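You operate a simulated robot arm through the tools that you are given. There is no shell and no other tool. Be economical: measure what you need, move in short steps, check, and stop when the job is done.

Carry out the task below with a simulated robot arm. There is one attempt and no reset: what you move stays moved.

## Task
Wipe the dust off the robot vacuum's top with the grey cloth, then press go to test it.
Fine: fold the handle down and drop the cloth in the small tub. What is to be rubbed or washed off counts as gone when no trace of it is left.

It is judged by the outcome, as a careful person would: the job done as asked, and still so three seconds after it is handed in. It fails if anything else is knocked over, pushed out of place, dropped, spilled or broken. Flat cloth is picked up by pressing the open fingertips on it (5 to 10 N) and closing them slowly along it; thin cloth reads only 2 to 8 mm in the jaws.

## Robot
A 7-joint arm with a two-finger parallel gripper, fixed in place. Base frame: the origin is at the foot of the arm, x ahead of it, y to its left, z up; the work surface is at about z = 860. Lengths are in mm, angles in rad, forces in N, time in s.
With the tool pointing down near the work surface it reaches from about 340 to 760 mm from the base axis. Its first joint turns from -2.007 to 2.007 rad. Payload 3.91 kg.
The TCP is the grasp point between the finger pads, 30 mm short of the fingertips. In the tool frame z runs along the fingers and y along their closing line. The gripper opens to 110 mm. The fingers are 20 mm wide and 10 mm thick; the gripper's body (48 by 112 mm) begins 55 mm behind the TCP.
Orientation is that of the tool frame in the base frame, as [roll, pitch, yaw] about the fixed x, y, z axes, in that order (R = Rz(yaw) Ry(pitch) Rx(roll)). With the fingers straight down and closing along the base's y, the tool's x points along the base's -x, its y along +y and its z along -z.

## Interface
- The arm moves only by the tool apply_moves. Its argument "targets" is a list of rows, each an object of numbers (a shift or turn left out is 0, a gripper value left out holds the last): "fingers": the gripper command, from -1 (shut) to 1 (fully open), values between in proportion; "dx", "dy", "dz": the shift along the base's x, y, z in mm; "wx", "wy", "wz": the turn, a rotation vector about the base's x, y, z in rad. In form: [{"fingers": .., "dx": .., "dy": .., "dz": .., "wx": .., "wy": .., "wz": ..}, ...]. A call has 1 to 10 rows; each row shifts and turns the commanded pose from where the row before left it. Rows are played at 5 a second. More than 50 mm and 0.15 rad between two rows, or a gripper value outside its range, and nothing of the call is played. Where a pose cannot be reached the arm comes as near as it can. A force on the tool above 40 N (or 10 N above the force at the start of the call, whichever is more), or a blocked arm, ends the call early, and 0.2 s more pass. The fingers move at their own pace (about 108 mm/s each) and stop on an object; they squeeze with about 39 N. The grip force told is the motor's: it shows also when the fingers shut on nothing. Time passes only in rows, and 0.2 s behind the last, so rows that do not move let the fingers close. The reply holds the time, the measured pose of the TCP, the force on the tool along the base axes, the opening and the grip force, in the units named above and with some noise, with the torque about the TCP (base axes, N m) and any sound that the robot's microphone picked up.
- Cameras (640 x 400 px; columns grow to the right, rows downward): "scene" is fixed at [399.6, -650.5, 1519.7]; the picture's right is [0.97, -0.26, 0.00], its down [-0.10, -0.38, -0.92] and it looks along [0.24, 0.89, -0.39] (base axes); focal length 329 px, centre (320, 200). "wrist" rides on the gripper at [72, 17, -103] in the tool frame; the picture's right is [-0.23, 0.97, 0.00], its down [-0.76, -0.18, -0.62] and it looks along [-0.61, -0.14, 0.78] (tool axes); focal length 222 px, centre (320, 200). There is no depth. A picture from a camera that has moved, and an enlarged one, comes with that camera's place and axes in the base frame and with its lens.
- get_image(camera): a new picture of that camera. It takes no simulated time.
- move_column(by): slides the trunk up (or, below 0, down) by that many mm; the arm rides with it, the base frame stays. It gives what a move gives, with no picture.
- zoom(camera, box): a new picture of the part [left, top, right, bottom] of that camera's present view, enlarged. It takes no simulated time.
- sign_off(): hands the job in; it is judged then, once.

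Go step by step. Nothing tells you positions but the pictures and the camera data: compare them with the known pose of the tool, close in by small moves and look again before you grip or let go. The budget is 120 turns and 64 pictures, counting those below and the enlarged ones. Unless the task says otherwise, let go and move clear before handing in, and close with one line.

The tools are called after "Request:" by a JSON object that holds its "api" and its "payload". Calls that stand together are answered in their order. apply_moves: Moves the arm, as the interface text tells. Its arguments: {"type":"object","properties":{"targets":{"type":"array","items":{"type":"object","properties":{"fingers":{"type":"number"},"dx":{"type":"number"},"dy":{"type":"number"},"dz":{"type":"number"},"wx":{"type":"number"},"wy":{"type":"number"},"wz":{"type":"number"}}}}},"required":["targets"]} The other tools are called the same way: move_column (by) slides the trunk up or down; get_image (camera) takes a picture; zoom (camera, box) takes an enlarged picture of a part of a camera's view; sign_off () hands the job in.

At the start:

```text
time_s: 0.0
position: [293.3, 381.9, 1248.5]
tcp_rot: [-3.141, 0.002, -3.141]
ft_force: [0.1, -0.6, 0.0]
ft_torque: [-0.01, 0.02, -0.03]
grip_width: 110.0
finger_force: 0.0
trunk travel left (down, up): [-800.0, 190.0]
```

scene: 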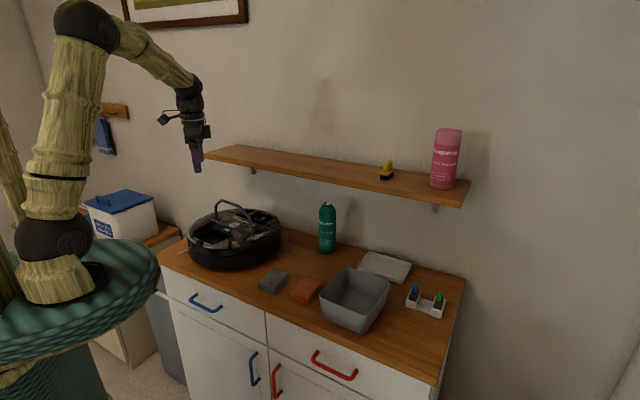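
wrist: 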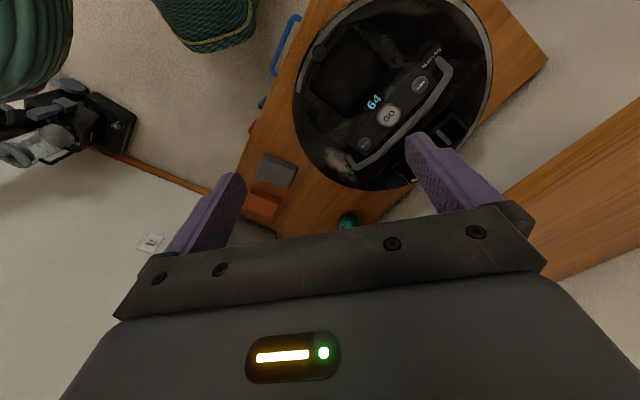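

I see the vacuum with its handle up, a grey folded cloth, an orange one, a grey tub and shelf items. I'll take closer looks first.

Request:
{"api": "zoom", "payload": {"camera": "scene", "box": [160, 180, 320, 300]}}

Request:
{"api": "zoom", "payload": {"camera": "wrist", "box": [230, 0, 510, 220]}}

Request:
{"api": "zoom", "payload": {"camera": "scene", "box": [240, 220, 480, 370]}}

```text
3.33 times, centred on (240, 240) of scene
camera zoom: at [399.6, -650.5, 1519.7], right [0.97, -0.26, 0.0], down [-0.1, -0.38, -0.92], along [0.24, 0.89, -0.39], focal length 1097 px, centre (587, 67)
```

zoom: 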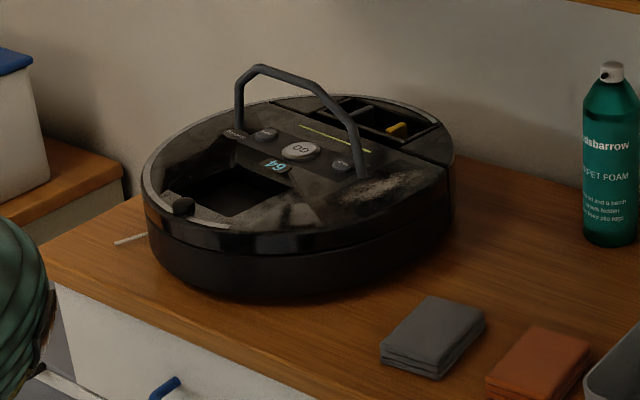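

```text
1.82 times, centred on (370, 110) of wrist
camera zoom: at [219.8, 397.8, 1350.8], right [0.23, 0.97, 0.0], down [0.76, -0.18, 0.62], along [0.61, -0.14, -0.78], focal length 404 px, centre (229, 364)
```

zoom: 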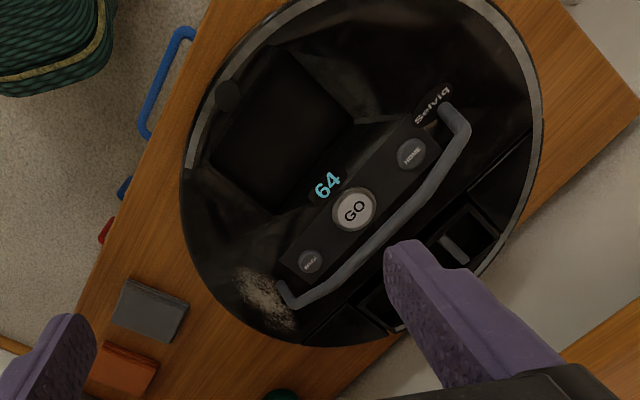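

```text
2.67 times, centred on (360, 295) of scene
camera zoom: at [399.6, -650.5, 1519.7], right [0.97, -0.26, 0.0], down [-0.1, -0.38, -0.92], along [0.24, 0.89, -0.39], focal length 878 px, centre (213, -53)
```

zoom: 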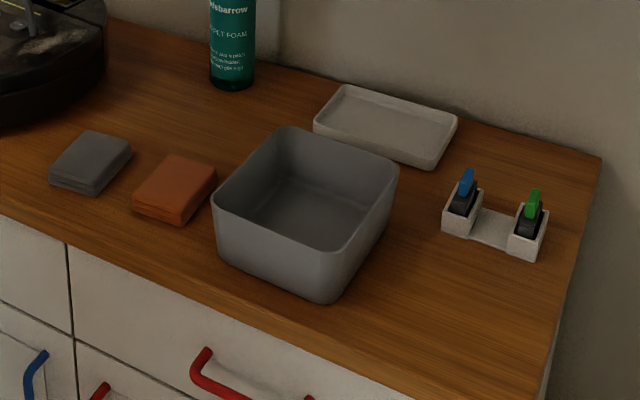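

The grey cloth seems to lie near (484, 217), the GO button near (373, 486, 957), and the dust near (450, 380). I'll move above the cloth to look closer.

Request:
{"api": "apply_moves", "payload": {"targets": [{"dx": 25, "dy": -30}, {"dx": 25, "dy": -30}, {"dx": 25, "dy": -30}, {"dx": 25, "dy": -30, "dz": -20}, {"dx": 20, "dy": -25, "dz": -30}, {"dx": 20, "dy": -20, "dz": -30}]}}

Request:
{"api": "get_image", "payload": {"camera": "wrist"}}

```text
time_s: 1.4
position: [433.7, 217.5, 1168.7]
tcp_rot: [-3.142, 0.001, 3.141]
ft_force: [0.7, 0.2, -0.5]
ft_torque: [0.01, 0.02, 0.0]
grip_width: 110.0
finger_force: 0.1
trunk travel left (down, up): [-800.0, 190.0]
```

```text
58 pictures are left
camera wrist: at [361.0, 233.0, 1271.6], right [0.23, 0.97, 0.0], down [0.76, -0.18, 0.62], along [0.61, -0.14, -0.78], focal length 222 px, centre (320, 200)
```

wrist: 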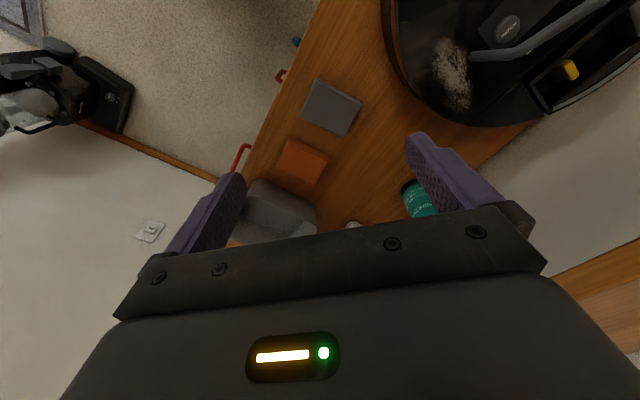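

The cloth measures about 82 x 66 mm, centred near (481, 223), with its short side at about -37°. I'll turn the jaws to match and come down above it.

Request:
{"api": "apply_moves", "payload": {"targets": [{"dx": 8, "wz": 0.14, "dz": -20}, {"dx": 8, "wz": 0.14, "dz": -20}, {"dx": 8, "wz": 0.14, "dz": -20}, {"dx": 8, "wz": 0.14, "dz": -20}, {"dx": 8, "wz": 0.14, "dz": -20}, {"dx": 7, "dy": 5, "wz": 0.14, "dz": -20}, {"wz": 0.085, "dz": -20}]}}

Request:
{"api": "get_image", "payload": {"camera": "wrist"}}

Request:
{"api": "zoom", "payload": {"camera": "scene", "box": [200, 180, 360, 300]}}

```text
time_s: 3.0
position: [479.4, 222.2, 1027.0]
tcp_rot: [3.141, 0.002, -2.214]
ft_force: [0.2, -0.8, 0.1]
ft_torque: [0.01, 0.01, 0.03]
grip_width: 110.2
finger_force: 0.0
trunk travel left (down, up): [-800.0, 190.0]
```

```text
57 pictures are left
camera wrist: at [422.1, 173.3, 1130.1], right [-0.64, 0.77, 0.0], down [0.6, 0.5, 0.62], along [0.48, 0.4, -0.78], focal length 222 px, centre (320, 200)
```

wrist: 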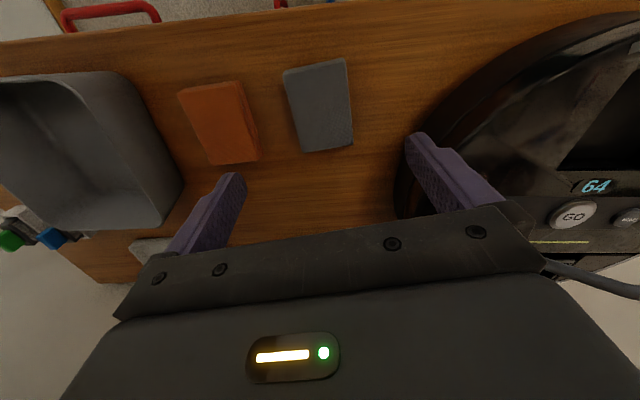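

```text
3.33 times, centred on (280, 240) of scene
camera zoom: at [399.6, -650.5, 1519.7], right [0.97, -0.26, 0.0], down [-0.1, -0.38, -0.92], along [0.24, 0.89, -0.39], focal length 1097 px, centre (453, 67)
```

zoom: 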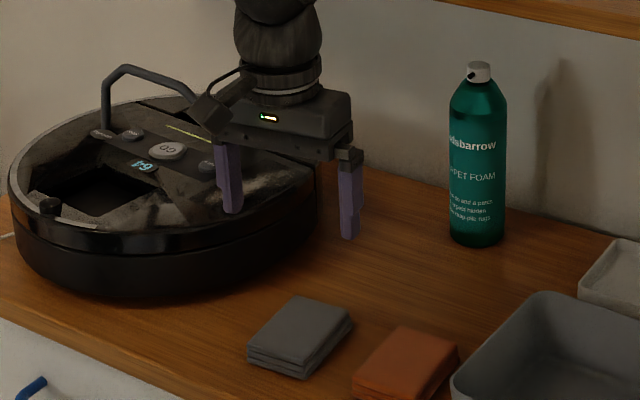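

The cloth sits centred at about (477, 220). I'll narrow the jaws to 90 mm to clear the orange cloth and descend.

Request:
{"api": "apply_moves", "payload": {"targets": [{"dx": -2, "dy": -2, "dz": -40, "fingers": 0.64}, {"dz": -40}, {}]}}

Request:
{"api": "get_image", "payload": {"camera": "wrist"}}

Request:
{"api": "zoom", "payload": {"camera": "scene", "box": [200, 220, 320, 310]}}

```text
time_s: 3.8
position: [475.6, 222.2, 947.2]
tcp_rot: [-3.14, 0.001, -2.216]
ft_force: [0.1, -0.2, 0.2]
ft_torque: [-0.03, 0.0, 0.0]
grip_width: 89.9
finger_force: 0.1
trunk travel left (down, up): [-800.0, 190.0]
```

```text
55 pictures are left
camera wrist: at [419.3, 172.9, 1050.3], right [-0.64, 0.77, 0.0], down [0.6, 0.5, 0.62], along [0.48, 0.4, -0.78], focal length 222 px, centre (320, 200)
```

wrist: 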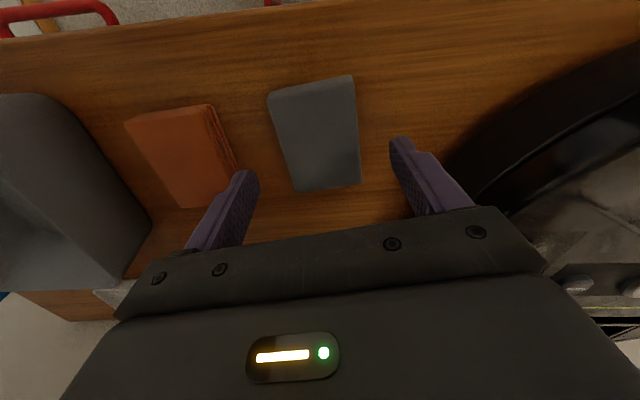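

```text
4.44 times, centred on (260, 265) of scene
camera zoom: at [399.6, -650.5, 1519.7], right [0.97, -0.26, 0.0], down [-0.1, -0.38, -0.92], along [0.24, 0.89, -0.39], focal length 1463 px, centre (587, -89)
```

zoom: 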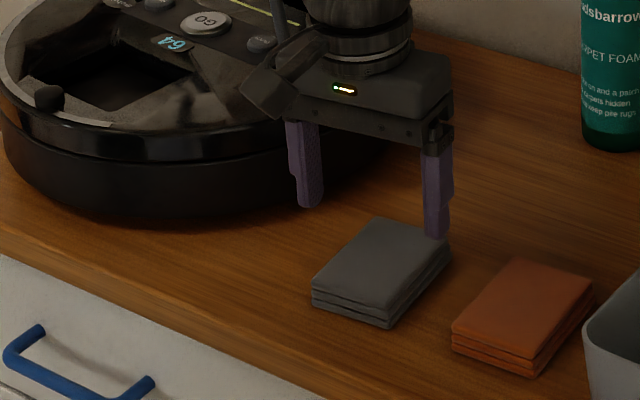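

The jaws straddle the cloth well. I'll lower to leave the tips about 8 mm above the table and close.

Request:
{"api": "apply_moves", "payload": {"targets": [{"dx": -1, "dy": -4, "dz": -30}, {"dz": -19}, {}, {"fingers": 0.3}, {"fingers": 0.1}, {"fingers": -0.1}, {}]}}

Request:
{"api": "zoom", "payload": {"camera": "scene", "box": [200, 220, 320, 310]}}

```text
time_s: 5.4
position: [476.0, 217.5, 898.5]
tcp_rot: [3.14, 0.0, -2.217]
ft_force: [0.0, 0.1, -0.5]
ft_torque: [-0.03, 0.01, 0.02]
grip_width: 65.0
finger_force: 38.6
trunk travel left (down, up): [-800.0, 190.0]
```

```text
4.44 times, centred on (260, 265) of scene
camera zoom: at [399.6, -650.5, 1519.7], right [0.97, -0.26, 0.0], down [-0.1, -0.38, -0.92], along [0.24, 0.89, -0.39], focal length 1463 px, centre (587, -89)
```

zoom: 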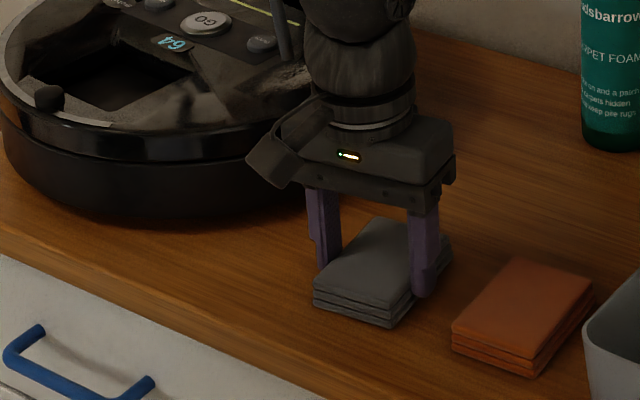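

The cloth is held firmly at 65 mm. I'll lift it and look at the dust area.

Request:
{"api": "apply_moves", "payload": {"targets": [{"dz": 30}, {"dz": 45}, {"dz": 45}, {"dz": 45}, {"dz": 45}]}}

Request:
{"api": "get_image", "payload": {"camera": "wrist"}}

Request:
{"api": "zoom", "payload": {"camera": "scene", "box": [180, 180, 300, 270]}}

```text
time_s: 6.6
position: [475.1, 217.8, 1108.2]
tcp_rot: [3.139, 0.001, -2.217]
ft_force: [-0.1, 0.6, -0.8]
ft_torque: [-0.02, -0.01, 0.02]
grip_width: 65.0
finger_force: 38.7
trunk travel left (down, up): [-800.0, 190.0]
```

```text
52 pictures are left
camera wrist: at [418.1, 168.3, 1211.7], right [-0.64, 0.77, 0.0], down [0.6, 0.5, 0.62], along [0.48, 0.4, -0.78], focal length 222 px, centre (320, 200)
```

wrist: 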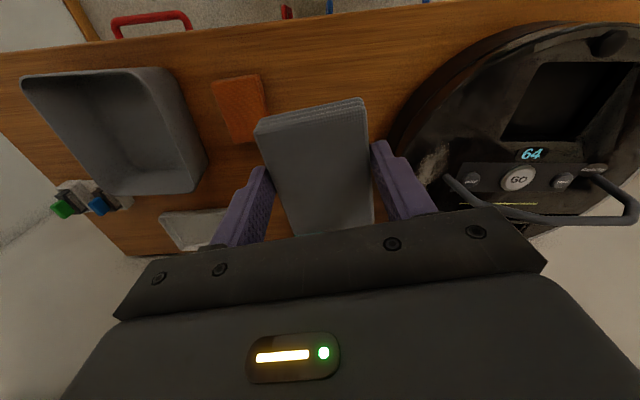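

```text
4.44 times, centred on (240, 225) of scene
camera zoom: at [399.6, -650.5, 1519.7], right [0.97, -0.26, 0.0], down [-0.1, -0.38, -0.92], along [0.24, 0.89, -0.39], focal length 1463 px, centre (676, 89)
```

zoom: 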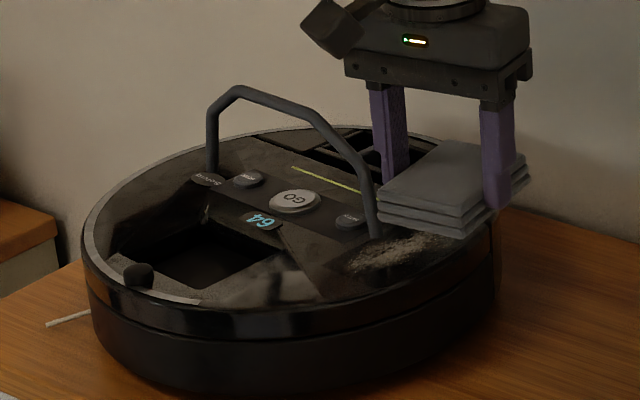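

The handle's near hinge sits at about (434, 400, 962) and the dust beside it spans about 90 x 50 mm around (447, 380). I'll turn the tool so the free end of the cloth faces the hinge.

Request:
{"api": "apply_moves", "payload": {"targets": [{"wz": 0.135}, {"wz": 0.135}, {"wz": 0.135}, {"wz": 0.135}, {"wz": 0.135}, {"wz": 0.135, "dy": 10}, {"wz": 0.135, "dy": 20}, {"wz": 0.135, "dy": 25}, {"wz": 0.135, "dy": 25}, {"wz": 0.13, "dy": 20}]}}

Request:
{"api": "get_image", "payload": {"camera": "wrist"}}

Request:
{"api": "zoom", "payload": {"camera": "scene", "box": [180, 160, 320, 265]}}

```text
time_s: 8.8
position: [477.7, 316.2, 1110.2]
tcp_rot: [3.141, 0.0, -0.872]
ft_force: [0.3, 0.0, -0.9]
ft_torque: [0.01, 0.03, 0.02]
grip_width: 64.9
finger_force: 39.1
trunk travel left (down, up): [-800.0, 190.0]
```

```text
50 pictures are left
camera wrist: at [511.0, 249.7, 1212.4], right [-0.89, -0.45, 0.0], down [-0.35, 0.7, 0.62], along [-0.28, 0.56, -0.78], focal length 222 px, centre (320, 200)
```

wrist: 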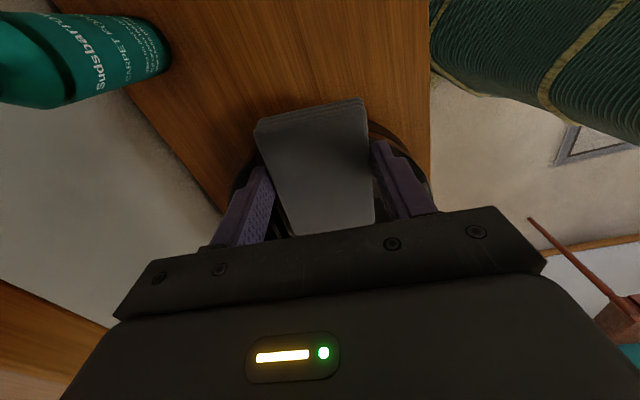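

```text
3.81 times, centred on (250, 212) of scene
camera zoom: at [399.6, -650.5, 1519.7], right [0.97, -0.26, 0.0], down [-0.1, -0.38, -0.92], along [0.24, 0.89, -0.39], focal length 1254 px, centre (587, 152)
```

zoom: 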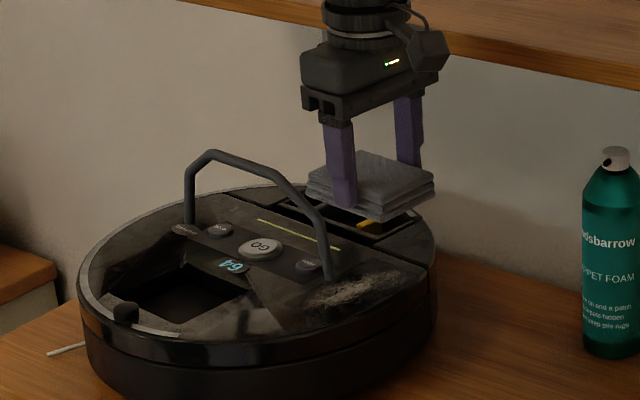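

The camera faces away from the vacuum at this orientation, so I'll use the scene camera. I'll move outside the handle over the dust and lower.

Request:
{"api": "apply_moves", "payload": {"targets": [{"dx": -5, "dy": 22, "dz": -30}, {"dx": -6, "dy": 22, "dz": -40}, {"dz": -20}, {}]}}

Request:
{"api": "zoom", "payload": {"camera": "scene", "box": [190, 170, 310, 260]}}

```text
time_s: 9.8
position: [466.4, 360.7, 1019.4]
tcp_rot: [3.141, 0.0, -0.871]
ft_force: [1.2, -1.5, -0.1]
ft_torque: [-0.04, -0.07, -0.04]
grip_width: 64.7
finger_force: 39.4
trunk travel left (down, up): [-800.0, 190.0]
```

```text
4.44 times, centred on (250, 215) of scene
camera zoom: at [399.6, -650.5, 1519.7], right [0.97, -0.26, 0.0], down [-0.1, -0.38, -0.92], along [0.24, 0.89, -0.39], focal length 1463 px, centre (631, 133)
```

zoom: 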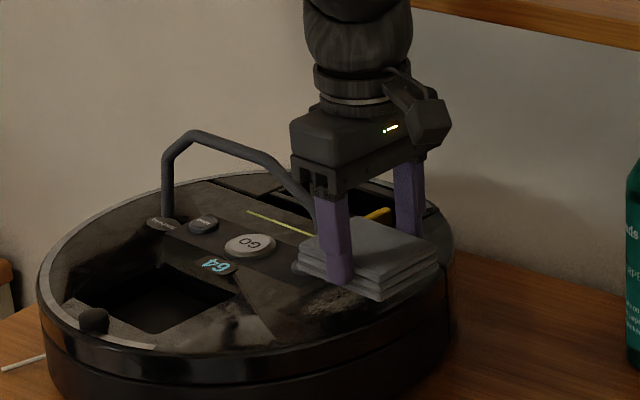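

There is a slight outward push, so the cloth may be touching the handle. I'll back off a little and lower to contact.

Request:
{"api": "apply_moves", "payload": {"targets": [{"dx": 4, "dy": -5}, {}, {}]}}

Request:
{"api": "apply_moves", "payload": {"targets": [{"dz": -10}, {"dz": -5}, {}]}}

```text
time_s: 10.6
position: [470.0, 355.2, 1019.5]
tcp_rot: [-3.14, 0.001, -0.873]
ft_force: [-0.1, -0.9, -0.8]
ft_torque: [0.01, 0.01, 0.06]
grip_width: 64.9
finger_force: 39.3
trunk travel left (down, up): [-800.0, 190.0]
```

```text
time_s: 11.4
position: [470.2, 354.5, 1004.2]
tcp_rot: [3.141, 0.002, -0.874]
ft_force: [0.2, 0.3, -0.2]
ft_torque: [0.01, 0.03, 0.03]
grip_width: 64.9
finger_force: 39.2
trunk travel left (down, up): [-800.0, 190.0]
```

Request:
{"api": "apply_moves", "payload": {"targets": [{"dz": -4}, {"dz": -3}, {"dz": -2}, {}]}}

Request:
{"api": "zoom", "payload": {"camera": "scene", "box": [210, 190, 290, 250]}}

```text
time_s: 12.4
position: [470.3, 354.5, 995.2]
tcp_rot: [3.141, 0.002, -0.872]
ft_force: [-0.6, 1.0, -0.9]
ft_torque: [-0.04, 0.0, 0.0]
grip_width: 64.9
finger_force: 39.1
trunk travel left (down, up): [-800.0, 190.0]
```

```text
6.67 times, centred on (250, 220) of scene
camera zoom: at [399.6, -650.5, 1519.7], right [0.97, -0.26, 0.0], down [-0.1, -0.38, -0.92], along [0.24, 0.89, -0.39], focal length 2194 px, centre (787, 67)
```

zoom: 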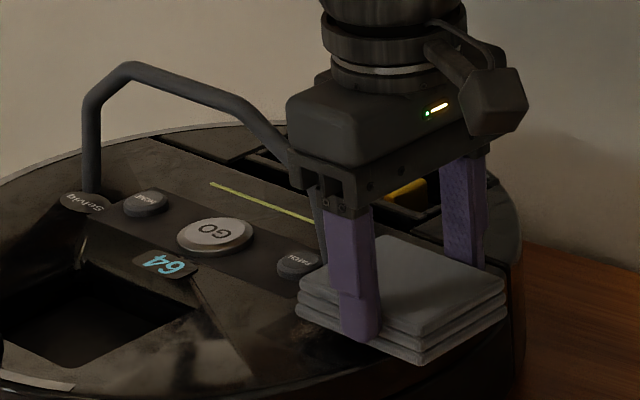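

No contact yet, so I'll keep lowering in small steps.

Request:
{"api": "apply_moves", "payload": {"targets": [{"dz": -2}, {"dz": -2}, {"dz": -2}, {}]}}

```text
time_s: 13.4
position: [469.7, 355.4, 989.1]
tcp_rot: [3.141, 0.001, -0.873]
ft_force: [-0.1, 0.8, 0.2]
ft_torque: [0.01, -0.03, -0.01]
grip_width: 64.8
finger_force: 39.3
trunk travel left (down, up): [-800.0, 190.0]
```

Request:
{"api": "apply_moves", "payload": {"targets": [{"dz": -2}, {"dz": -2}, {"dz": -2}, {}]}}

```text
time_s: 14.4
position: [471.8, 357.0, 988.8]
tcp_rot: [-3.127, 0.002, -0.874]
ft_force: [1.5, -1.0, 19.1]
ft_torque: [-0.25, 0.39, 0.0]
grip_width: 65.0
finger_force: 39.2
trunk travel left (down, up): [-800.0, 190.0]
stopped in row 4: the force on the tool passed its limit at 42 N (the readings are from after the stop); the commanded pose is now the measured one
```

Contact was made at TCP z of about 989. I'll ease off to a light press.

Request:
{"api": "apply_moves", "payload": {"targets": [{"dz": 1.0, "wx": -0.013}, {}, {}]}}

```text
time_s: 15.2
position: [470.7, 356.0, 987.4]
tcp_rot: [-3.139, -0.008, -0.875]
ft_force: [3.2, 0.0, 21.1]
ft_torque: [0.71, 0.17, -0.16]
grip_width: 64.8
finger_force: 39.0
trunk travel left (down, up): [-800.0, 190.0]
```

Request:
{"api": "apply_moves", "payload": {"targets": [{"dz": 1.0}, {}, {}]}}

```text
time_s: 16.0
position: [470.1, 356.1, 989.7]
tcp_rot: [3.141, -0.008, -0.872]
ft_force: [-1.0, -0.2, 14.7]
ft_torque: [0.31, 0.07, 0.01]
grip_width: 64.6
finger_force: 38.8
trunk travel left (down, up): [-800.0, 190.0]
```

Pressing at about 15 N, so I'll ease slightly and start sweeping along the dust.

Request:
{"api": "apply_moves", "payload": {"targets": [{"dz": 0.6}, {"dx": 7.7, "dy": 6.4}, {"dx": 7.7, "dy": 6.4}, {"dx": 7.7, "dy": 6.4}, {}]}}

```text
time_s: 17.2
position: [494.7, 375.7, 988.3]
tcp_rot: [3.14, -0.008, -0.874]
ft_force: [0.9, -0.2, 6.8]
ft_torque: [-0.02, -0.11, -0.03]
grip_width: 64.9
finger_force: 39.1
trunk travel left (down, up): [-800.0, 190.0]
```

Request:
{"api": "apply_moves", "payload": {"targets": [{"dx": -7.7, "dy": -6.4}, {"dx": -7.7, "dy": -6.4}, {"dx": -7.7, "dy": -6.4}, {"dx": -7.7, "dy": -6.4}, {"dx": -7.7, "dy": -6.4}, {"dx": -7.7, "dy": -6.4}, {"dx": -7.7, "dy": -6.4}, {"dx": -4, "dy": -3.2}, {}]}}

Request:
{"api": "zoom", "payload": {"camera": "scene", "box": [210, 190, 290, 250]}}

```text
time_s: 19.2
position: [436.0, 327.7, 988.1]
tcp_rot: [3.139, -0.01, -0.875]
ft_force: [-1.1, 1.5, 3.2]
ft_torque: [0.05, 0.01, 0.05]
grip_width: 64.7
finger_force: 39.0
trunk travel left (down, up): [-800.0, 190.0]
```

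```text
6.67 times, centred on (250, 220) of scene
camera zoom: at [399.6, -650.5, 1519.7], right [0.97, -0.26, 0.0], down [-0.1, -0.38, -0.92], along [0.24, 0.89, -0.39], focal length 2194 px, centre (787, 67)
```

zoom: 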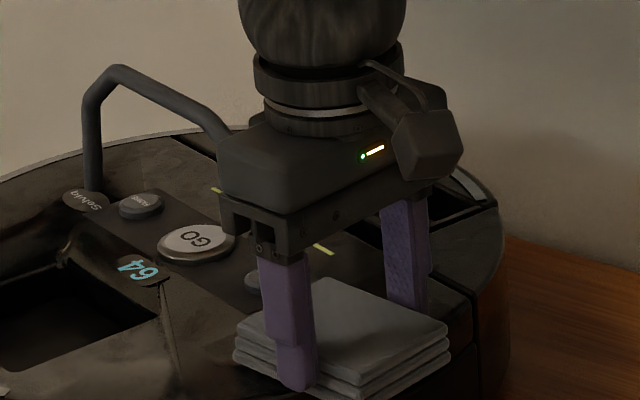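

The vacuum seems to have been dragged slightly. I'll lift clear and check the dust and its pose.

Request:
{"api": "apply_moves", "payload": {"targets": [{"dz": 10}, {"dz": 40}, {"dx": 32, "dy": -38, "dz": 20}, {"dx": 32, "dy": -38}, {"dx": 20, "dy": -30}, {}]}}

Request:
{"api": "zoom", "payload": {"camera": "scene", "box": [180, 180, 300, 270]}}

Request:
{"api": "zoom", "payload": {"camera": "scene", "box": [220, 205, 290, 255]}}

```text
refused: row 3 steps farther than a row can; nothing moved
```

```text
4.44 times, centred on (240, 225) of scene
camera zoom: at [399.6, -650.5, 1519.7], right [0.97, -0.26, 0.0], down [-0.1, -0.38, -0.92], along [0.24, 0.89, -0.39], focal length 1463 px, centre (676, 89)
```

zoom: 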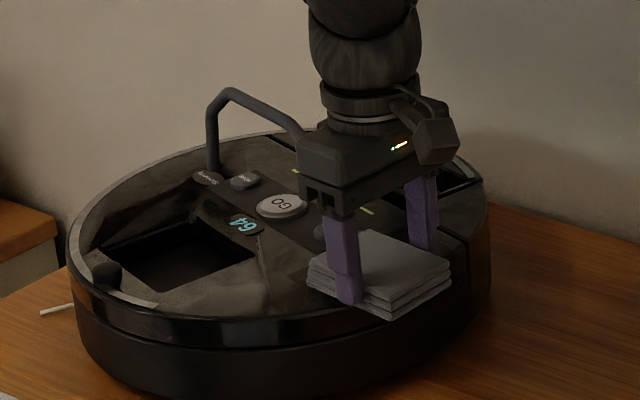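

```text
8.00 times, centred on (255, 230) of scene
camera zoom: at [399.6, -650.5, 1519.7], right [0.97, -0.26, 0.0], down [-0.1, -0.38, -0.92], along [0.24, 0.89, -0.39], focal length 2633 px, centre (840, -40)
```

zoom: 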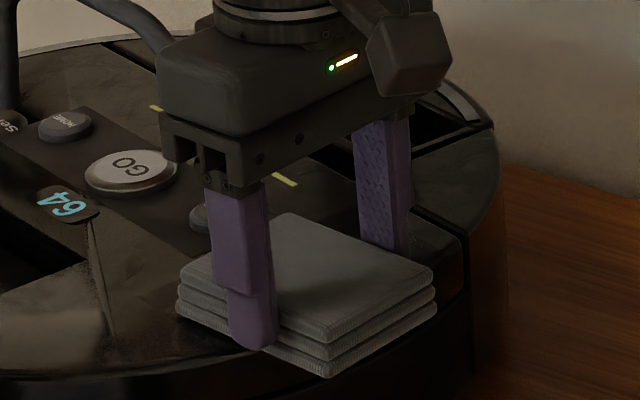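

Request:
{"api": "apply_moves", "payload": {"targets": [{"dz": 10}, {"dz": 40}, {"dx": 30, "dy": -36, "dz": 10}, {"dx": 30, "dy": -36}, {"dx": 20, "dy": -30}, {}]}}

Request:
{"api": "zoom", "payload": {"camera": "scene", "box": [180, 180, 300, 270]}}

Request:
{"api": "zoom", "payload": {"camera": "scene", "box": [220, 205, 290, 255]}}

```text
time_s: 20.6
position: [515.9, 225.1, 1048.5]
tcp_rot: [3.14, -0.009, -0.872]
ft_force: [0.5, 0.7, -0.8]
ft_torque: [-0.01, 0.01, 0.04]
grip_width: 64.8
finger_force: 39.0
trunk travel left (down, up): [-800.0, 190.0]
```

```text
4.44 times, centred on (240, 225) of scene
camera zoom: at [399.6, -650.5, 1519.7], right [0.97, -0.26, 0.0], down [-0.1, -0.38, -0.92], along [0.24, 0.89, -0.39], focal length 1463 px, centre (676, 89)
```

zoom: 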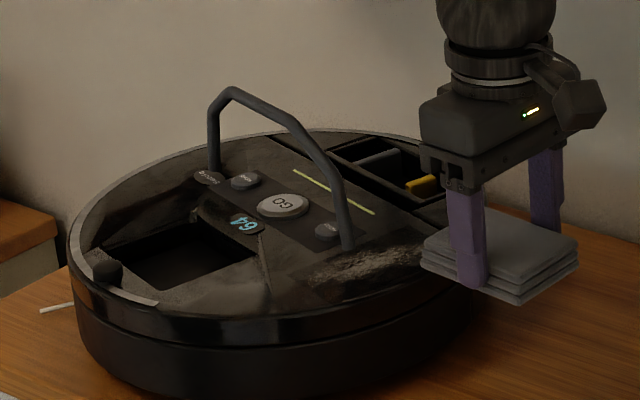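

```text
8.00 times, centred on (255, 230) of scene
camera zoom: at [399.6, -650.5, 1519.7], right [0.97, -0.26, 0.0], down [-0.1, -0.38, -0.92], along [0.24, 0.89, -0.39], focal length 2633 px, centre (840, -40)
```

zoom: 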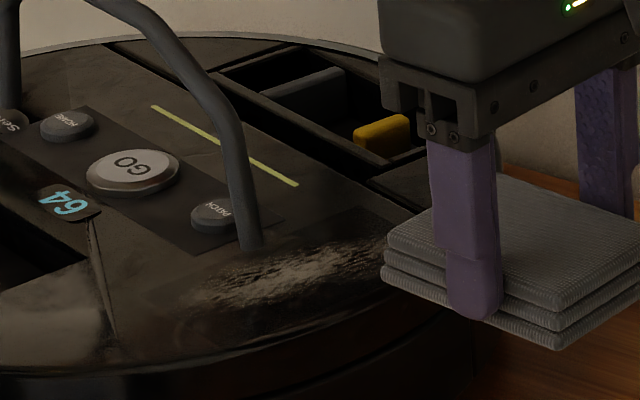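

The dust has only partly come off, and the vacuum turned a few degrees. I'll now stroke in the opposite direction to finish rubbing and bring it back.

Request:
{"api": "apply_moves", "payload": {"targets": [{"dx": -30, "dy": 33, "wx": 0.007, "wy": 0.006}, {"dx": -35, "dy": 35}, {"dx": -35, "dy": 35, "dz": -5}, {"dx": 0, "dy": 5, "dz": -35}, {"dz": -15}, {}]}}

Request:
{"api": "zoom", "payload": {"camera": "scene", "box": [210, 190, 290, 250]}}

```text
time_s: 22.0
position: [416.0, 333.6, 993.2]
tcp_rot: [3.141, 0.001, -0.874]
ft_force: [-0.9, 0.6, -0.8]
ft_torque: [-0.02, 0.02, 0.02]
grip_width: 64.6
finger_force: 38.6
trunk travel left (down, up): [-800.0, 190.0]
```

```text
6.67 times, centred on (250, 220) of scene
camera zoom: at [399.6, -650.5, 1519.7], right [0.97, -0.26, 0.0], down [-0.1, -0.38, -0.92], along [0.24, 0.89, -0.39], focal length 2194 px, centre (787, 67)
```

zoom: 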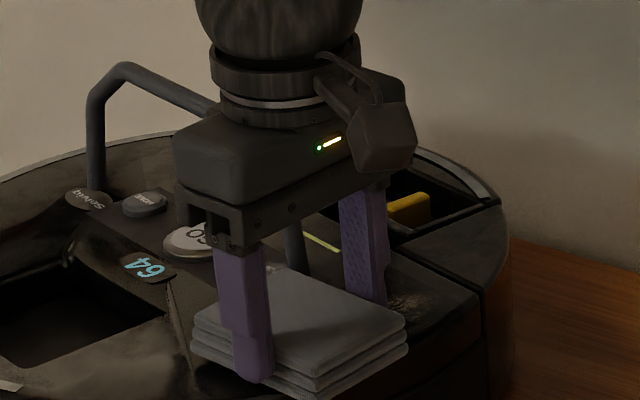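

Request:
{"api": "apply_moves", "payload": {"targets": [{"dz": -3}, {"dz": -1.5}, {}]}}

```text
time_s: 22.8
position: [415.7, 335.0, 989.3]
tcp_rot: [3.139, 0.0, -0.874]
ft_force: [-0.3, -1.9, 4.0]
ft_torque: [-0.04, 0.01, 0.09]
grip_width: 64.8
finger_force: 38.8
trunk travel left (down, up): [-800.0, 190.0]
```

Request:
{"api": "apply_moves", "payload": {"targets": [{"dz": -0.8}, {"dx": 6.8, "dy": 4.3}, {"dx": 6.8, "dy": 4.3}, {"dx": 6.8, "dy": 4.3}, {"dx": 6.8, "dy": 4.3}, {"dx": 6.8, "dy": 4.3}, {"dx": 6.8, "dy": 4.3}, {"dx": 6.8, "dy": 4.3}, {"dx": 6.8, "dy": 4.3}, {}]}}

Request:
{"api": "zoom", "payload": {"camera": "scene", "box": [180, 180, 300, 270]}}

```text
time_s: 25.0
position: [469.4, 366.8, 987.6]
tcp_rot: [-3.141, -0.002, -0.874]
ft_force: [-1.8, 2.2, 5.9]
ft_torque: [0.15, -0.16, 0.11]
grip_width: 64.5
finger_force: 38.9
trunk travel left (down, up): [-800.0, 190.0]
```

```text
4.44 times, centred on (240, 225) of scene
camera zoom: at [399.6, -650.5, 1519.7], right [0.97, -0.26, 0.0], down [-0.1, -0.38, -0.92], along [0.24, 0.89, -0.39], focal length 1463 px, centre (676, 89)
```

zoom: 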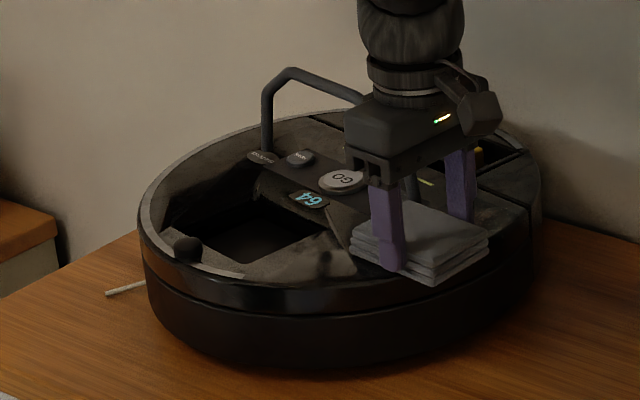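

The vacuum rolled along with the cloth. I'll drag it back the same way now and then rub radially, across its rolling direction.

Request:
{"api": "apply_moves", "payload": {"targets": [{"dx": -6.8, "dy": -4.3}, {"dx": -6.8, "dy": -4.3}, {"dx": -6.8, "dy": -4.3}, {"dx": -6.8, "dy": -4.3}, {"dx": -6.8, "dy": -4.3}, {}]}}

Request:
{"api": "zoom", "payload": {"camera": "scene", "box": [180, 180, 300, 270]}}

```text
time_s: 26.4
position: [436.1, 346.2, 988.0]
tcp_rot: [3.141, 0.0, -0.875]
ft_force: [0.5, 0.5, 0.2]
ft_torque: [0.02, 0.0, 0.0]
grip_width: 64.3
finger_force: 39.0
trunk travel left (down, up): [-800.0, 190.0]
```

```text
4.44 times, centred on (240, 225) of scene
camera zoom: at [399.6, -650.5, 1519.7], right [0.97, -0.26, 0.0], down [-0.1, -0.38, -0.92], along [0.24, 0.89, -0.39], focal length 1463 px, centre (676, 89)
```

zoom: 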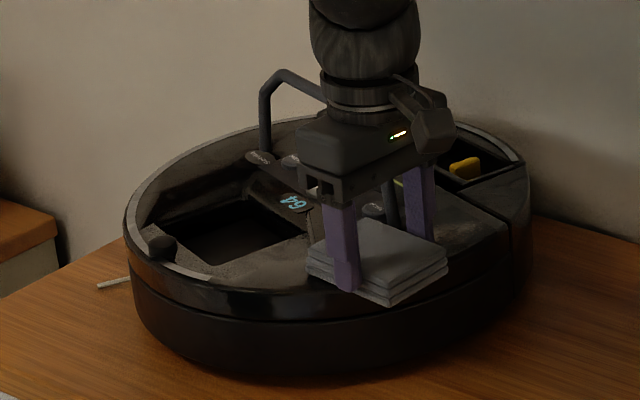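

Contact faded on the way back. I'll lift clear and inspect before the next stroke.

Request:
{"api": "apply_moves", "payload": {"targets": [{"dz": 15}, {"dz": 35}, {"dx": 25, "dy": -40}, {"dx": 25, "dy": -40}, {"dx": 20, "dy": -30}, {}]}}

Request:
{"api": "zoom", "payload": {"camera": "scene", "box": [180, 180, 300, 270]}}

Request:
{"api": "zoom", "payload": {"camera": "scene", "box": [230, 205, 300, 255]}}

```text
time_s: 27.8
position: [504.0, 238.2, 1040.9]
tcp_rot: [3.139, -0.001, -0.873]
ft_force: [0.5, 0.3, -0.3]
ft_torque: [-0.02, 0.02, -0.01]
grip_width: 64.8
finger_force: 39.1
trunk travel left (down, up): [-800.0, 190.0]
```

```text
4.44 times, centred on (240, 225) of scene
camera zoom: at [399.6, -650.5, 1519.7], right [0.97, -0.26, 0.0], down [-0.1, -0.38, -0.92], along [0.24, 0.89, -0.39], focal length 1463 px, centre (676, 89)
```

zoom: 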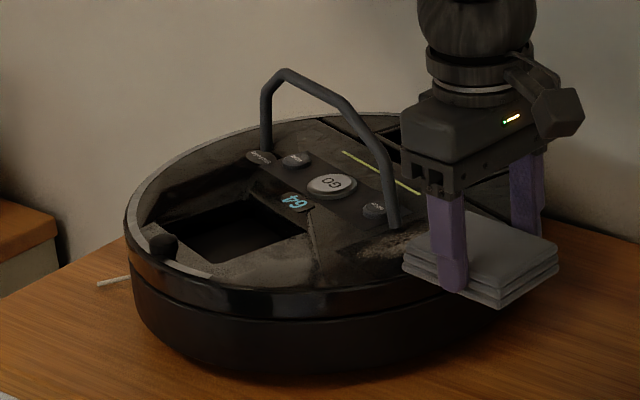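

```text
8.00 times, centred on (265, 230) of scene
camera zoom: at [399.6, -650.5, 1519.7], right [0.97, -0.26, 0.0], down [-0.1, -0.38, -0.92], along [0.24, 0.89, -0.39], focal length 2633 px, centre (760, -40)
```

zoom: 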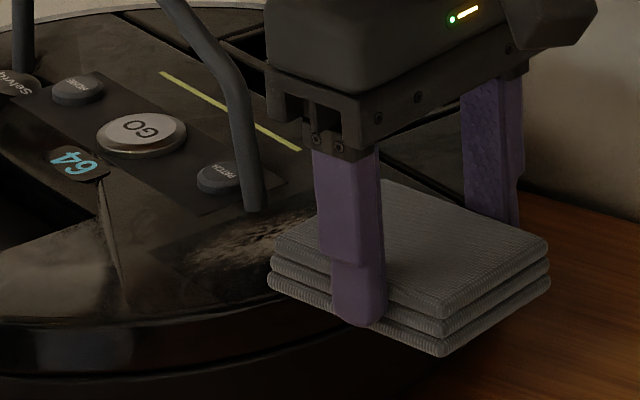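

Strokes along the rolling direction just drag the vacuum. I'll instead press lightly and rub by twisting the cloth in place, which puts almost no net force on it.

Request:
{"api": "apply_moves", "payload": {"targets": [{"dx": -10, "dy": 40, "wz": -0.14}, {"dx": -15, "dy": 40}, {"dx": -15, "dy": 43, "dz": -20}, {"dz": -25}, {"dz": -5}, {"dz": -1.5}, {}]}}

```text
time_s: 29.4
position: [468.0, 357.1, 988.2]
tcp_rot: [3.14, -0.002, -1.013]
ft_force: [5.5, -10.1, 9.0]
ft_torque: [-0.34, -0.26, -0.17]
grip_width: 64.9
finger_force: 38.9
trunk travel left (down, up): [-800.0, 190.0]
```

Request:
{"api": "apply_moves", "payload": {"targets": [{"dz": 2}, {"dx": 5, "dy": -8}, {}]}}

Request:
{"api": "zoom", "payload": {"camera": "scene", "box": [180, 180, 300, 270]}}

```text
time_s: 30.2
position: [471.3, 352.2, 989.7]
tcp_rot: [3.14, 0.002, -1.012]
ft_force: [-0.4, -0.1, -0.8]
ft_torque: [-0.02, 0.0, 0.0]
grip_width: 64.4
finger_force: 39.4
trunk travel left (down, up): [-800.0, 190.0]
```

```text
4.44 times, centred on (240, 225) of scene
camera zoom: at [399.6, -650.5, 1519.7], right [0.97, -0.26, 0.0], down [-0.1, -0.38, -0.92], along [0.24, 0.89, -0.39], focal length 1463 px, centre (676, 89)
```

zoom: 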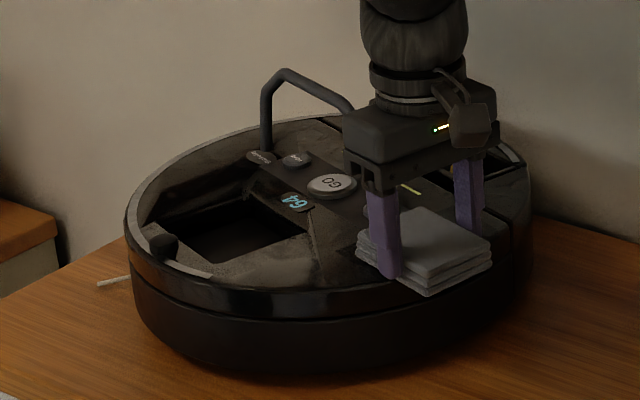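

The vacuum held still against a radial push. I'll press lightly and do radial strokes with it.

Request:
{"api": "apply_moves", "payload": {"targets": [{"dz": -2.5}, {"dx": 5.3, "dy": -8.5}, {"dx": 5.3, "dy": -8.5}, {"dx": -5.3, "dy": 8.5}, {"dx": -5.3, "dy": 8.5}, {"dx": 5.3, "dy": -8.5}, {"dx": 5.3, "dy": -8.5}, {"dx": -5.3, "dy": 8.5}, {"dx": -5.3, "dy": 8.5}, {}]}}

Request:
{"api": "zoom", "payload": {"camera": "scene", "box": [180, 180, 300, 270]}}

```text
time_s: 32.4
position: [470.4, 348.2, 987.8]
tcp_rot: [-3.14, 0.0, -1.013]
ft_force: [4.1, -6.9, 20.4]
ft_torque: [-0.19, -0.03, 0.0]
grip_width: 64.7
finger_force: 38.7
trunk travel left (down, up): [-800.0, 190.0]
```

```text
4.44 times, centred on (240, 225) of scene
camera zoom: at [399.6, -650.5, 1519.7], right [0.97, -0.26, 0.0], down [-0.1, -0.38, -0.92], along [0.24, 0.89, -0.39], focal length 1463 px, centre (676, 89)
```

zoom: 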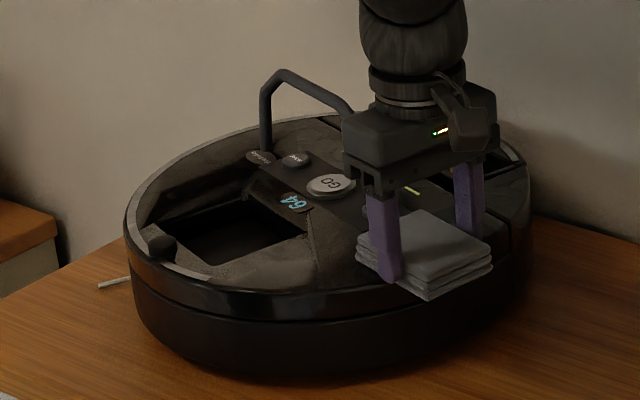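

Radial rubbing works without moving the vacuum. I'll shift along and repeat on the other half.

Request:
{"api": "apply_moves", "payload": {"targets": [{"dz": 6}, {"dx": 19, "dy": 12}, {"dx": 19, "dy": 12}, {"dz": -4}, {}]}}

Request:
{"api": "apply_moves", "payload": {"targets": [{"dz": -1}, {"dx": 5.3, "dy": -8.5}, {"dx": 5.3, "dy": -8.5}, {"dx": -5.3, "dy": 8.5}, {"dx": -5.3, "dy": 8.5}, {"dx": 5.3, "dy": -8.5}, {"dx": 5.3, "dy": -8.5}, {"dx": -5.3, "dy": 8.5}, {"dx": -5.3, "dy": 8.5}, {}]}}

```text
time_s: 33.6
position: [509.6, 375.0, 988.2]
tcp_rot: [3.14, -0.001, -1.015]
ft_force: [0.1, -0.3, -1.0]
ft_torque: [0.02, -0.01, 0.0]
grip_width: 64.7
finger_force: 38.6
trunk travel left (down, up): [-800.0, 190.0]
```

```text
time_s: 35.8
position: [508.8, 374.6, 987.7]
tcp_rot: [-3.141, 0.0, -1.014]
ft_force: [2.2, -2.9, 6.6]
ft_torque: [-0.21, 0.08, 0.12]
grip_width: 64.6
finger_force: 38.8
trunk travel left (down, up): [-800.0, 190.0]
```

Request:
{"api": "apply_moves", "payload": {"targets": [{"dz": -0.6}, {"dx": 5.3, "dy": -8.5}, {"dx": 5.3, "dy": -8.5}, {"dx": -5.3, "dy": 8.5}, {"dx": -5.3, "dy": 8.5}, {"dz": 30}, {"dz": 40, "dx": 10, "dy": -20}, {"dx": 20, "dy": -45}, {"dx": 30, "dy": -40}, {"dx": 30, "dy": -30}]}}

Request:
{"api": "zoom", "payload": {"camera": "scene", "box": [220, 200, 304, 260]}}

```text
time_s: 38.0
position: [603.0, 239.4, 1056.1]
tcp_rot: [3.141, 0.001, -1.012]
ft_force: [0.1, -0.1, 0.4]
ft_torque: [0.01, 0.03, 0.01]
grip_width: 64.8
finger_force: 39.3
trunk travel left (down, up): [-800.0, 190.0]
```

```text
6.67 times, centred on (262, 230) of scene
camera zoom: at [399.6, -650.5, 1519.7], right [0.97, -0.26, 0.0], down [-0.1, -0.38, -0.92], along [0.24, 0.89, -0.39], focal length 2194 px, centre (707, 0)
```

zoom: 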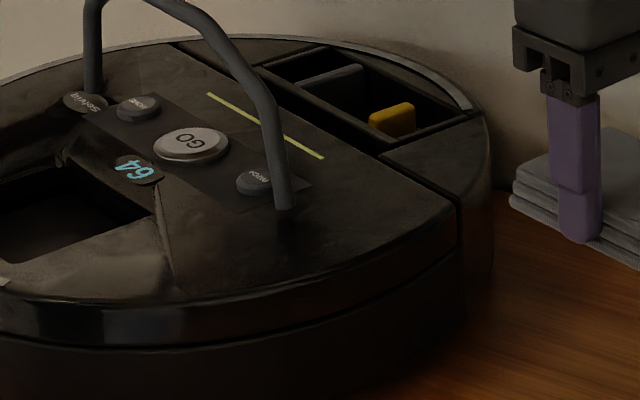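

The dust looks essentially gone. I'll zoom in for any traces.

Request:
{"api": "zoom", "payload": {"camera": "scene", "box": [238, 220, 282, 247]}}

Request:
{"api": "get_image", "payload": {"camera": "wrist"}}

```text
14.55 times, centred on (260, 234) of scene
camera zoom: at [399.6, -650.5, 1519.7], right [0.97, -0.26, 0.0], down [-0.1, -0.38, -0.92], along [0.24, 0.89, -0.39], focal length 4787 px, centre (1193, -287)
```

zoom: 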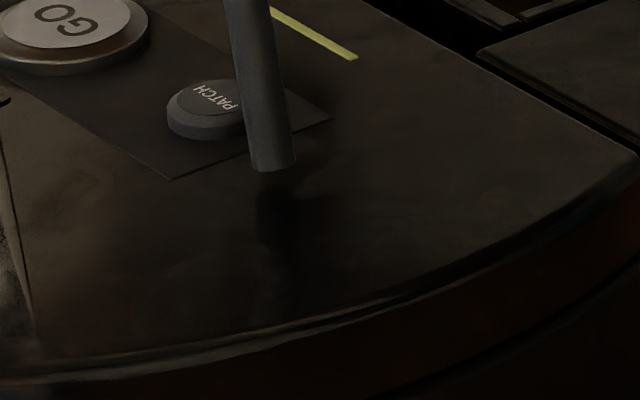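

```text
32 pictures are left
camera wrist: at [627.6, 167.9, 1158.0], right [-0.95, -0.32, 0.0], down [-0.25, 0.74, 0.62], along [-0.2, 0.59, -0.78], focal length 222 px, centre (320, 200)
```

wrist: 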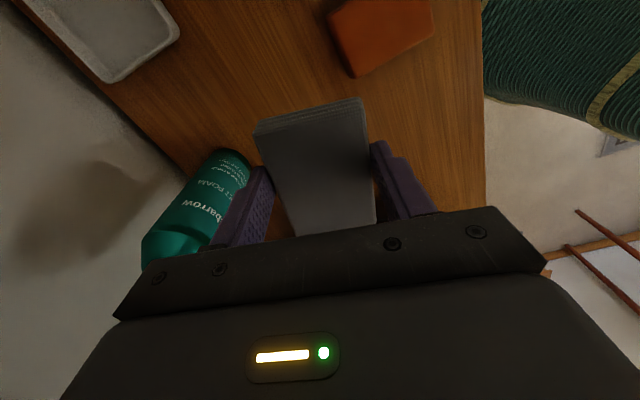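

The top is clean. Now I'll use the cloth's grip to drag the vacuum back about 40 mm toward its original place, since it rolls that way.

Request:
{"api": "apply_moves", "payload": {"targets": [{"dx": -30, "dy": 30}, {"dx": -30, "dy": 40}, {"dx": -25, "dy": 40}, {"dx": -22, "dy": 15, "dz": -35}, {"dz": -28}, {"dz": -5}, {}]}}

```text
time_s: 39.6
position: [493.8, 366.4, 987.5]
tcp_rot: [3.14, 0.001, -1.014]
ft_force: [0.6, 1.3, 2.0]
ft_torque: [0.01, 0.06, -0.03]
grip_width: 64.9
finger_force: 38.9
trunk travel left (down, up): [-800.0, 190.0]
```

Request:
{"api": "apply_moves", "payload": {"targets": [{"dz": -1.8}, {"dx": -6.8, "dy": -4.3}, {"dx": -6.8, "dy": -4.3}, {"dx": -6.8, "dy": -4.3}, {"dx": -6.8, "dy": -4.3}, {"dx": -6.8, "dy": -4.3}, {}]}}

Request:
{"api": "zoom", "payload": {"camera": "scene", "box": [180, 180, 300, 270]}}

```text
time_s: 41.2
position: [459.5, 343.6, 986.9]
tcp_rot: [3.138, 0.0, -1.016]
ft_force: [-1.7, 4.2, 10.5]
ft_torque: [0.12, 0.17, -0.06]
grip_width: 64.6
finger_force: 38.9
trunk travel left (down, up): [-800.0, 190.0]
```

```text
4.44 times, centred on (240, 225) of scene
camera zoom: at [399.6, -650.5, 1519.7], right [0.97, -0.26, 0.0], down [-0.1, -0.38, -0.92], along [0.24, 0.89, -0.39], focal length 1463 px, centre (676, 89)
```

zoom: 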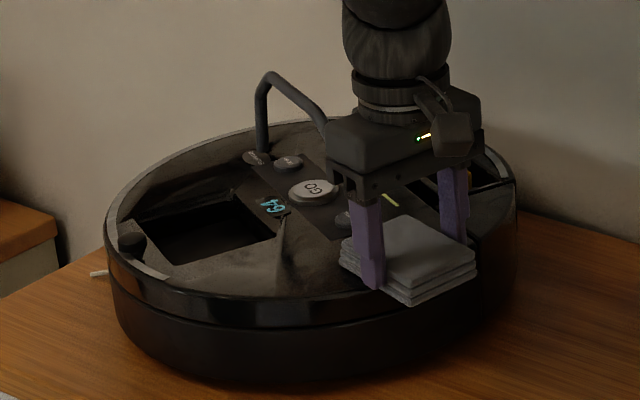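

The vacuum is nearly back along its line, though turned a bit. I'll put the cloth into the tub at about (698, 66) next, and take a look above it first.

Request:
{"api": "apply_moves", "payload": {"targets": [{"dz": 20}, {"dz": 45}, {"dx": 25, "dy": -40}, {"dx": 30, "dy": -38, "dz": 10}, {"dx": 30, "dy": -35}, {"dx": 30, "dy": -35}, {"dx": 30, "dy": -35}, {"dx": 30, "dy": -35}, {"dx": 30, "dy": -35}, {"dx": 15, "dy": -10, "wz": 0.12}]}}

Request:
{"api": "get_image", "payload": {"camera": "wrist"}}

Request:
{"api": "get_image", "payload": {"camera": "scene"}}

```text
time_s: 43.4
position: [680.8, 81.4, 1061.9]
tcp_rot: [3.14, 0.0, -0.894]
ft_force: [-0.7, -0.4, -0.6]
ft_torque: [0.01, -0.03, 0.03]
grip_width: 64.6
finger_force: 39.3
trunk travel left (down, up): [-800.0, 190.0]
```

```text
30 pictures are left
camera wrist: at [711.8, 13.1, 1164.7], right [-0.9, -0.43, 0.0], down [-0.34, 0.7, 0.62], along [-0.27, 0.56, -0.78], focal length 222 px, centre (320, 200)
```

wrist: 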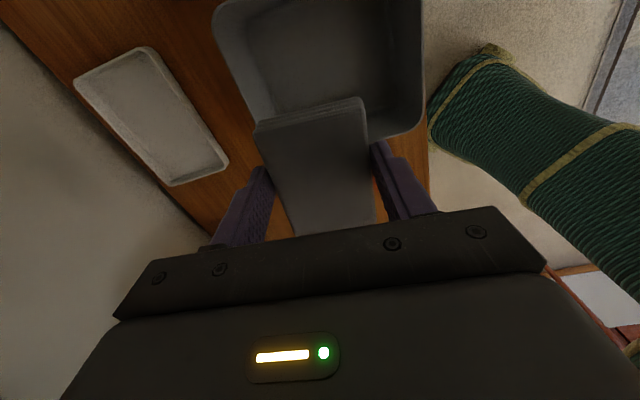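

```text
29 pictures are left
```

scene: 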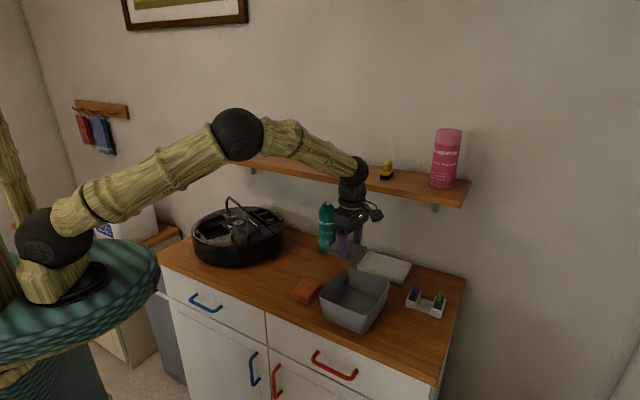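

The tub centre works out to about (692, 60). I'll lower to just above its rim and check.

Request:
{"api": "apply_moves", "payload": {"targets": [{"dx": 11, "dy": -21}, {"dz": -40}, {"dz": -35}, {}]}}

Request:
{"api": "get_image", "payload": {"camera": "wrist"}}

Request:
{"api": "zoom", "payload": {"camera": "scene", "box": [290, 220, 430, 325]}}

```text
time_s: 44.4
position: [688.0, 60.7, 987.2]
tcp_rot: [3.139, 0.0, -0.894]
ft_force: [-0.8, 0.5, 0.1]
ft_torque: [0.01, 0.01, -0.02]
grip_width: 64.8
finger_force: 38.8
trunk travel left (down, up): [-800.0, 190.0]
```

```text
28 pictures are left
camera wrist: at [721.3, -7.8, 1089.3], right [-0.9, -0.43, 0.0], down [-0.34, 0.71, 0.62], along [-0.27, 0.56, -0.78], focal length 222 px, centre (320, 200)
```

wrist: 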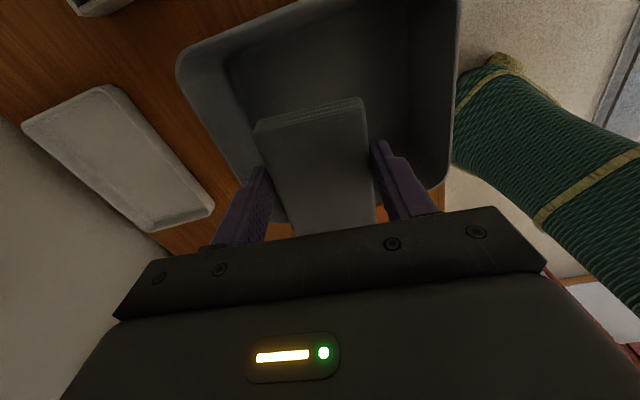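

```text
3.81 times, centred on (360, 272) of scene
camera zoom: at [399.6, -650.5, 1519.7], right [0.97, -0.26, 0.0], down [-0.1, -0.38, -0.92], along [0.24, 0.89, -0.39], focal length 1254 px, centre (168, -76)
```

zoom: 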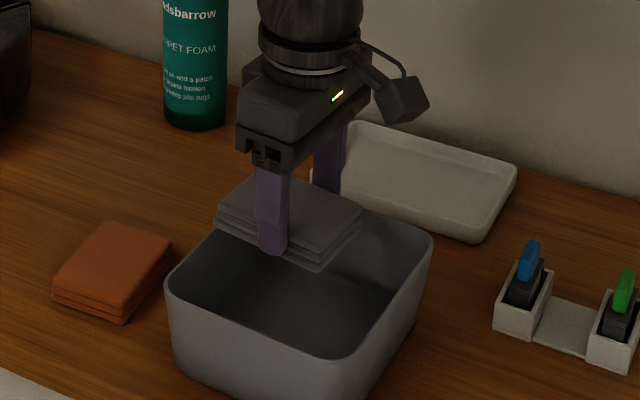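

The cloth is centred over the tub. I'll lower it inside and let go gently.

Request:
{"api": "apply_moves", "payload": {"targets": [{"dy": -2, "dz": -30}, {"dz": -30}, {"dz": -12}, {}]}}

```text
time_s: 45.4
position: [691.6, 57.3, 914.8]
tcp_rot: [-3.141, 0.002, -0.892]
ft_force: [0.3, -0.1, -0.1]
ft_torque: [-0.01, 0.01, 0.04]
grip_width: 64.8
finger_force: 39.2
trunk travel left (down, up): [-800.0, 190.0]
```

Request:
{"api": "apply_moves", "payload": {"targets": [{"dz": -6}, {}, {"fingers": 0.5}, {}, {"dz": 30}, {"dz": 40}, {"dz": 45}, {"dz": 45}]}}

Request:
{"api": "get_image", "payload": {"camera": "scene"}}

```text
time_s: 47.2
position: [687.3, 56.4, 1068.4]
tcp_rot: [3.14, -0.001, -0.892]
ft_force: [-0.1, -1.2, 0.6]
ft_torque: [-0.01, -0.03, 0.02]
grip_width: 82.5
finger_force: 0.1
trunk travel left (down, up): [-800.0, 190.0]
```

```text
26 pictures are left
```

scene: 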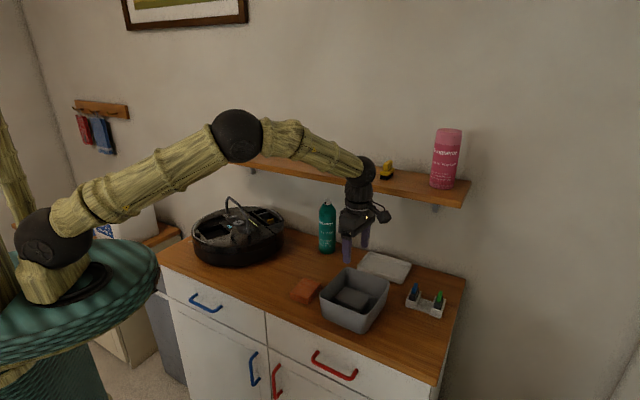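

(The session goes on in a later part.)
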